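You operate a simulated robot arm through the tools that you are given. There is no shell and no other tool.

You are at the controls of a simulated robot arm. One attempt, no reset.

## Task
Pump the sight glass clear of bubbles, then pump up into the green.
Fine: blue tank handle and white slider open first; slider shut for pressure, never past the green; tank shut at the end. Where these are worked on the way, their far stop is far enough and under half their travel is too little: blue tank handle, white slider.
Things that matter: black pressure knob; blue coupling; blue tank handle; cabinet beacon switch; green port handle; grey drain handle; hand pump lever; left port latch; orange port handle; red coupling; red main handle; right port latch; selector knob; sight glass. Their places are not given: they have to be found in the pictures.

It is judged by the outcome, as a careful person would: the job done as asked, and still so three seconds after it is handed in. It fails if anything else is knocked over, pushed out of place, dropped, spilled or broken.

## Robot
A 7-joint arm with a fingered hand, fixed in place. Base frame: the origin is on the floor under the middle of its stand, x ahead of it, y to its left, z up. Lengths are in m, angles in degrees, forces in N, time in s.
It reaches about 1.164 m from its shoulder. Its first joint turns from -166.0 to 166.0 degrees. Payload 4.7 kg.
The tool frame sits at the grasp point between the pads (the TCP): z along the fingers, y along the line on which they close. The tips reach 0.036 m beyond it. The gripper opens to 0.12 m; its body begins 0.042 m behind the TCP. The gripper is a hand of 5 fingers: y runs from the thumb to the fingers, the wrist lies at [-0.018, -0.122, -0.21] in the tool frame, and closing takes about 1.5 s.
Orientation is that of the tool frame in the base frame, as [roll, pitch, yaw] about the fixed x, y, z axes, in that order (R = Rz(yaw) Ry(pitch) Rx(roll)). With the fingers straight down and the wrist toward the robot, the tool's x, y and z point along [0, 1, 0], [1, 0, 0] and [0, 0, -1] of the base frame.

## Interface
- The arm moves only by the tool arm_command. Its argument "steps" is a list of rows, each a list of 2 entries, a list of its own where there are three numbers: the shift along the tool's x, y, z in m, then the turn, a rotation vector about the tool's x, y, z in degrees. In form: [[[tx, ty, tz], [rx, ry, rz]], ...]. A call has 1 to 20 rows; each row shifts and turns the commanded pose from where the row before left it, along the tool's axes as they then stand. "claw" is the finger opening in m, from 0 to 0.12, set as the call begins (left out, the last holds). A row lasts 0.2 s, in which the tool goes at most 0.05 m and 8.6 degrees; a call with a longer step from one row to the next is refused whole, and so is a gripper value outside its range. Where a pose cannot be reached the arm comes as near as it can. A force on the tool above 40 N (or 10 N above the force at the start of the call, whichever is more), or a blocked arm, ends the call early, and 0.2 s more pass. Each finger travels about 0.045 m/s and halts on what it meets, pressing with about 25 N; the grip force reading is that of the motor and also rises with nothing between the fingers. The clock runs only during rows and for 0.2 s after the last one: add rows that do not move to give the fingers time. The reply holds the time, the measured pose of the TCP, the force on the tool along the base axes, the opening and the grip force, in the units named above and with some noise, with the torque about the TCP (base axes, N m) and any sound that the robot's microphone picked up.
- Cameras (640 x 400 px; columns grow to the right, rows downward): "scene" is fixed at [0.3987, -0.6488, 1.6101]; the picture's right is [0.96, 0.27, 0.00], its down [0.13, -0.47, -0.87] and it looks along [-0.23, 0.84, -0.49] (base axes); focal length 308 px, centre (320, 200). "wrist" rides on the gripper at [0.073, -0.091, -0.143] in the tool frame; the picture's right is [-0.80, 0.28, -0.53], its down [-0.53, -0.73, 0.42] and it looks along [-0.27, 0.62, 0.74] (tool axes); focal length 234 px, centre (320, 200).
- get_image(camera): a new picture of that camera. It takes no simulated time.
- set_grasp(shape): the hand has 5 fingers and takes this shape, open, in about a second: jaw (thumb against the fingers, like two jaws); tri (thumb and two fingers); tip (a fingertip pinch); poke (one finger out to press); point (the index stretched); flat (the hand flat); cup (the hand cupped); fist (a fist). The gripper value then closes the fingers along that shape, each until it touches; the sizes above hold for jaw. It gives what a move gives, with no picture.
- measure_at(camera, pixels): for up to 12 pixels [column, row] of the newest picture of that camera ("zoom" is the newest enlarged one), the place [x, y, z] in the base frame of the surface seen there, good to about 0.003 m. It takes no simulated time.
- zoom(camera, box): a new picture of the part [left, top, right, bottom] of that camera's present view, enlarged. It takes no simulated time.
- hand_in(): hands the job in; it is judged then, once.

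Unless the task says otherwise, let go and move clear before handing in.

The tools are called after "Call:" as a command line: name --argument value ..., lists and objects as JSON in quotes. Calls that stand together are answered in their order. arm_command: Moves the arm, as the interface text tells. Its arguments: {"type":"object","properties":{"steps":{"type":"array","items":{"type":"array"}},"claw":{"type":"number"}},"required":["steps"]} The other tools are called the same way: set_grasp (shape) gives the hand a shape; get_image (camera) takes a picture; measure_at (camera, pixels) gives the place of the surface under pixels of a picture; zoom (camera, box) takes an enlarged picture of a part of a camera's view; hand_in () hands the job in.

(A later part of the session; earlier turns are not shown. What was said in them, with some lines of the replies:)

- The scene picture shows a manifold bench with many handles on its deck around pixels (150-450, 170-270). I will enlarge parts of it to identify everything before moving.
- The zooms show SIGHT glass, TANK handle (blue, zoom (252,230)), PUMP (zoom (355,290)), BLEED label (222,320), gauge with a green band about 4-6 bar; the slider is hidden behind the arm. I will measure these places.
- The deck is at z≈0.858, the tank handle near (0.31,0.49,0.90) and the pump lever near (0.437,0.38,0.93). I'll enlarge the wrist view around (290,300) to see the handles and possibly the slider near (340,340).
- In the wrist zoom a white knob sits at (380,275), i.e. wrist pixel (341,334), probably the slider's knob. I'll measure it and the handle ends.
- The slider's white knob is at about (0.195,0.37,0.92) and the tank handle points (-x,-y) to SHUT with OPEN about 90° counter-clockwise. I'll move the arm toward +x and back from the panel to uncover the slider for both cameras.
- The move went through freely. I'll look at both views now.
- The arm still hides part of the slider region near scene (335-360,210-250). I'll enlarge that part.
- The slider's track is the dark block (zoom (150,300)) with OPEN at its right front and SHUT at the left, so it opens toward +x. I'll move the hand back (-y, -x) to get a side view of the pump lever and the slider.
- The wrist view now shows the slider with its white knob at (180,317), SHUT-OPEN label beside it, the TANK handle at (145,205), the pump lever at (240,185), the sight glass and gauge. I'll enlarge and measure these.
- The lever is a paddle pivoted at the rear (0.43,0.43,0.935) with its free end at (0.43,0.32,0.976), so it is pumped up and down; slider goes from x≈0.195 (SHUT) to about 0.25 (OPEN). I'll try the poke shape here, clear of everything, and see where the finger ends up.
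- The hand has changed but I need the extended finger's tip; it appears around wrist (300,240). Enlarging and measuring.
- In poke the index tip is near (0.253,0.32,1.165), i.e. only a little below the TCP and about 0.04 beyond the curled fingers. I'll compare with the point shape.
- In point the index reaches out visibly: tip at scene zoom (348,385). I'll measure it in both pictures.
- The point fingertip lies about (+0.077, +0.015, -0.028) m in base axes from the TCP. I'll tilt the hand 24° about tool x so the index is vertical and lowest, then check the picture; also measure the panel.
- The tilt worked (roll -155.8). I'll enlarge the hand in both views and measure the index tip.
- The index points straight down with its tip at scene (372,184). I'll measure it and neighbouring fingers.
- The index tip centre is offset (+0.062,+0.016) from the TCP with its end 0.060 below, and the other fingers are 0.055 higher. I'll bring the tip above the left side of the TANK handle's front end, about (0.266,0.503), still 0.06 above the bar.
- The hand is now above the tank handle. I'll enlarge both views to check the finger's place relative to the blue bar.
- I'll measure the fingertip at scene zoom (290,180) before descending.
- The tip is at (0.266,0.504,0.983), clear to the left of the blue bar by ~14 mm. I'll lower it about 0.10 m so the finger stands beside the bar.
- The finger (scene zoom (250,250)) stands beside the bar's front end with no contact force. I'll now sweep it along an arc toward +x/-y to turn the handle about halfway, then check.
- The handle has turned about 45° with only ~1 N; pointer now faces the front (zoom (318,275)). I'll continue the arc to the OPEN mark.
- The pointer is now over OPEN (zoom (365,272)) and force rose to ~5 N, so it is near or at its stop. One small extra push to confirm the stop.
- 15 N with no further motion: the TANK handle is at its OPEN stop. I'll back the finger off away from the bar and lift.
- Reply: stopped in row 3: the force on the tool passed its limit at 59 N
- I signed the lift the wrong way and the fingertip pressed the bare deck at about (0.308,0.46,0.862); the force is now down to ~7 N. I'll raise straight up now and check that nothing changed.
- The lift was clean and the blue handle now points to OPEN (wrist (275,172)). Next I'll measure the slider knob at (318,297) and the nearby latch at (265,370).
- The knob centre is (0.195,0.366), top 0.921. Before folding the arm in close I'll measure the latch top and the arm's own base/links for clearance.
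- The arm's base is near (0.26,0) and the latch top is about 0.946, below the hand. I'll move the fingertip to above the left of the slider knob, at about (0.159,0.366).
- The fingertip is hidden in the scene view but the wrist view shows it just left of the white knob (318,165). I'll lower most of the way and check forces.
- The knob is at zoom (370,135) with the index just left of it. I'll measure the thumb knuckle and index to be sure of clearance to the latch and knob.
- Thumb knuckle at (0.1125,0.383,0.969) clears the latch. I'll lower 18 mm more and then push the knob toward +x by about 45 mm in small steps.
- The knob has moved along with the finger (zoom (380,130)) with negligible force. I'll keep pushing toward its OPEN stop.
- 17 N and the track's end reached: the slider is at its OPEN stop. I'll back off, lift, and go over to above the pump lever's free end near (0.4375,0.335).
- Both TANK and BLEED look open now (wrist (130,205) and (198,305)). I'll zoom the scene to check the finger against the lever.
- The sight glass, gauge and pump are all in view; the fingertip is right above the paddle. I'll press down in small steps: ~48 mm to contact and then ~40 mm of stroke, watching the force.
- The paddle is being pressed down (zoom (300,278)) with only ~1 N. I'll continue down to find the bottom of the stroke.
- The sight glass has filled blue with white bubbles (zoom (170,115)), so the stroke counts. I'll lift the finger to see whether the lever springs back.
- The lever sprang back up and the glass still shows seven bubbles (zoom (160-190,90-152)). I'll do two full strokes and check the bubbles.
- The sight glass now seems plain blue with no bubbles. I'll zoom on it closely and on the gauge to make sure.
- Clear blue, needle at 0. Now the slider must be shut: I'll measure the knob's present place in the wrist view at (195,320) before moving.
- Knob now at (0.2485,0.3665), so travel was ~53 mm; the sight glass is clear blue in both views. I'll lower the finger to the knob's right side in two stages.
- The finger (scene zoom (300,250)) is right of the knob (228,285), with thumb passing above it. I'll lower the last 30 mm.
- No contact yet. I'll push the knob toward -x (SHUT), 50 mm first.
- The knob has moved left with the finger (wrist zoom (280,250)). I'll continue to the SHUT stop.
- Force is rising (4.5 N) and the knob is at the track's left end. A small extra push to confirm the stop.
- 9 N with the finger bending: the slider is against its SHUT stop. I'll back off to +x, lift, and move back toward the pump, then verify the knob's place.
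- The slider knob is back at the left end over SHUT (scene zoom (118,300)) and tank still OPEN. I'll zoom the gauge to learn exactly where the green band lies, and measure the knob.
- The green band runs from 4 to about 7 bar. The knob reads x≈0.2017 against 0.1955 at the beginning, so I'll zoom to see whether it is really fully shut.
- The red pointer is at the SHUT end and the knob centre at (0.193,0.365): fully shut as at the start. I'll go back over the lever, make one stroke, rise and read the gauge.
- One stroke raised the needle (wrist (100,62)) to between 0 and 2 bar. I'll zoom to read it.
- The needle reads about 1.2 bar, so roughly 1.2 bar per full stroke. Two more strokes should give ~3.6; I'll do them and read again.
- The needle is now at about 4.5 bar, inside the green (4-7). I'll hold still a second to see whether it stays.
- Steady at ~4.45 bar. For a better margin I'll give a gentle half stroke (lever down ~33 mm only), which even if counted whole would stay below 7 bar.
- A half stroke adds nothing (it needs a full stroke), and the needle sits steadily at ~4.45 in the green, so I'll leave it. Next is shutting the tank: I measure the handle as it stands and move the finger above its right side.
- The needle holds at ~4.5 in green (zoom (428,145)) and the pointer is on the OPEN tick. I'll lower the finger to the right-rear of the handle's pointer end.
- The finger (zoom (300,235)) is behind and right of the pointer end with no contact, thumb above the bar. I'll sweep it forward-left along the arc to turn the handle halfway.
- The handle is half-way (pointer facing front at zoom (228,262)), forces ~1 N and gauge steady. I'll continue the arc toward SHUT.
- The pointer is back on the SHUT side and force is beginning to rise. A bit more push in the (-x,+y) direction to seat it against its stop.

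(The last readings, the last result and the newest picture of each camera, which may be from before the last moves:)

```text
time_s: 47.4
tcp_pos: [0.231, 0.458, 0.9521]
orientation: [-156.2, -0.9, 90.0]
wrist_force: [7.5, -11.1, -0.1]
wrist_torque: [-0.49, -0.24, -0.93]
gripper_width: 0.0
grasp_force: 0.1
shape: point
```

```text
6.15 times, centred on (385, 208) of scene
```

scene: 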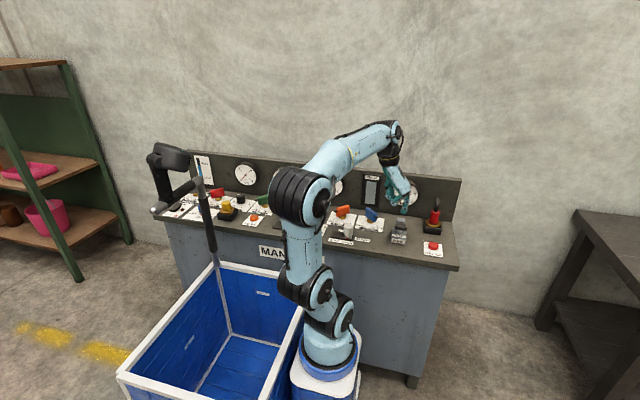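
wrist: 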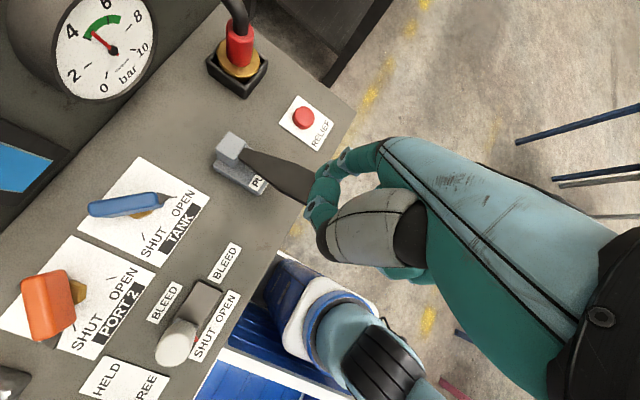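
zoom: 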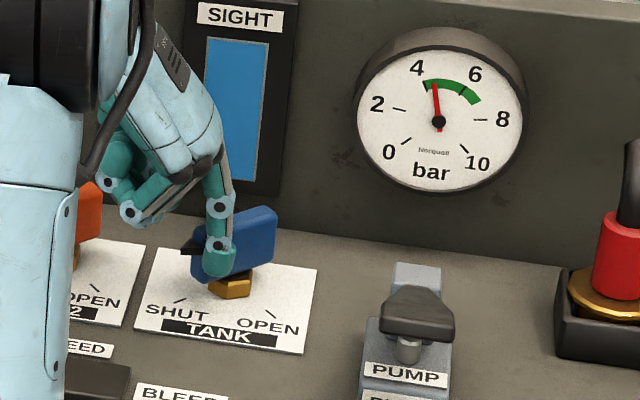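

13 N with no further motion: the tank handle is at its SHUT stop. I'll back away from the bar and lift straight up.

Call:
arm_command --steps '[[[-0.008, 0.0064, -0.0029], [0, 0, 0]], [[-0.006, 0.0055, -0.0024], [0, 0, 0]], [[0, -0.0122, -0.0274], [0, 0, 0]], [[0, -0.0163, -0.0365], [0, 0, 0]], [[0, -0.0163, -0.0365], [0, 0, 0]], [[0, -0.0163, -0.0365], [0, 0, 0]], [[-0.04, 0, 0], [0, 0, 0]], [[-0.04, 0, 0], [0, 0, 0]], [[-0.04, 0, 0], [0, 0, 0]]]'

Call:
get_image --camera "wrist"

Call:
get_image --camera "scene"

Call:
zoom --camera "scene" --box '[320, 165, 460, 250]'

```text
time_s: 49.4
tcp_pos: [0.2425, 0.3237, 1.1003]
orientation: [-156.1, -0.8, 90.1]
wrist_force: [-0.3, 1.5, -1.1]
wrist_torque: [-0.02, 0.04, 0.03]
gripper_width: 0.0
grasp_force: 0.0
shape: point
```

```text
taken
```

wrist: 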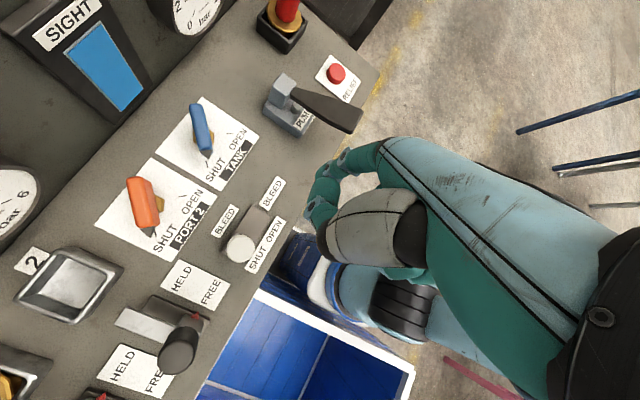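

```text
taken
```

scene: 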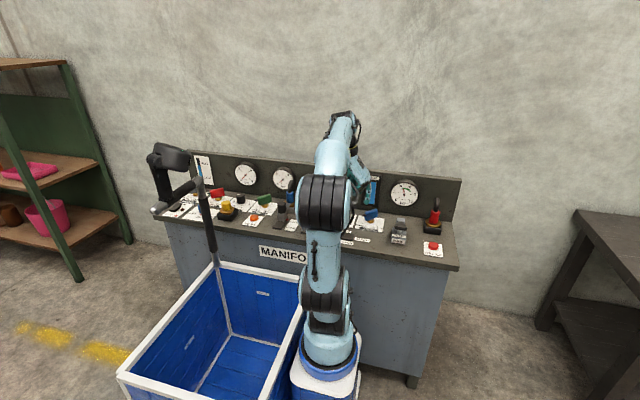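

```text
4.57 times, centred on (390, 208) of scene
```

zoom: 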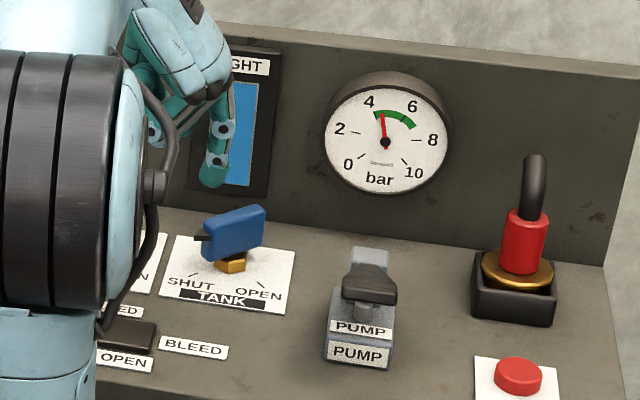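

TANK points to SHUT, slider is at SHUT, needle at ~4.5 in green and glass clear blue. I'll lift a bit higher, then check the gauge and the rest of the bench once more.

Call:
arm_command --steps '[[[-0.01, -0.0163, -0.0365], [0, 0, 0]], [[-0.01, -0.0163, -0.0365], [0, 0, 0]], [[0, 0, 0], [0, 0, 0]], [[0, 0, 0], [0, 0, 0]], [[0, 0, 0], [0, 0, 0]]]'

Call:
zoom --camera "scene" --box '[380, 170, 430, 210]'

Call:
zoom --camera "scene" --box '[140, 140, 320, 252]'

Call:
zoom --camera "wrist" --box '[0, 0, 320, 400]'

```text
time_s: 50.6
tcp_pos: [0.2415, 0.3006, 1.1796]
orientation: [-156.2, -0.8, 90.2]
wrist_force: [-0.5, 0.8, -0.3]
wrist_torque: [-0.01, 0.03, 0.03]
gripper_width: 0.0
grasp_force: 0.0
shape: point
```

```text
10.00 times, centred on (405, 190) of scene
```

zoom: 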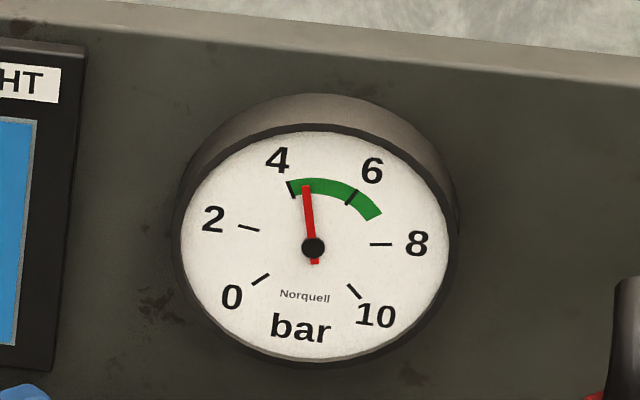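

```text
3.56 times, centred on (230, 196) of scene
```

zoom: 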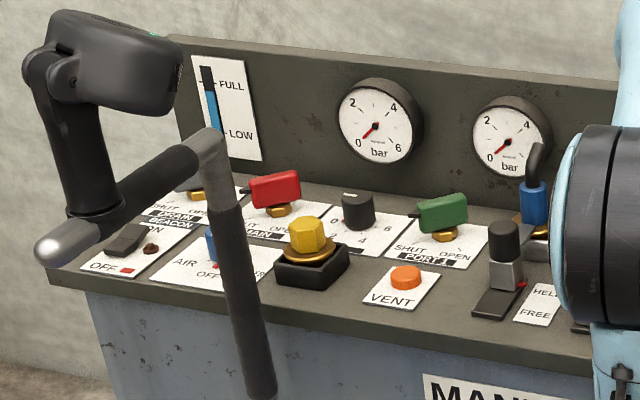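

```text
1.00 times, centred on (160, 200) of wrist (not enlarged: the box is as wide or as high as the picture)
```

zoom: 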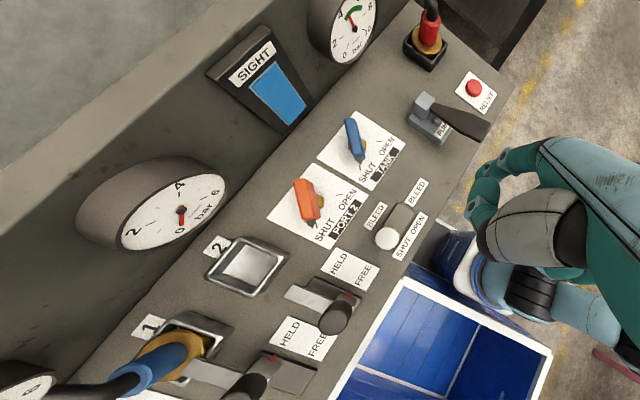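

The needle holds at about 4.5 bar in the green, and the sight glass is plain blue. TANK and the BLEED slider are both at SHUT, and nothing else on the bench looks moved. The hand is well clear, so I'm handing in.

Call:
hand_in

```text
The job is handed in.
```

The sight glass is clear of bubbles and the pressure is up in the green, at about 4.5 bar (the band runs from 4 to about 7). The job is handed in; I have no verdict back yet.

- **Bleeding:** I opened the blue tank handle and the white slider to their stops. Three strokes of the pump lever filled the glass and cleared it.
- **Pressure:** With the slider shut, three full strokes brought the needle to about 4.5 bar. I tried a half stroke for more margin, but it added nothing. The needle never went past the green.
- **End state:** Tank handle and slider are both at their shut stops. The needle held steady until hand-in, and the hand was clear of the bench.

**One mistake:** after opening the tank I sent a lift the wrong way, and the fingertip pressed the bench top by the tank handle at 59 N before the arm stopped. I saw no mark afterwards, and nothing had moved.
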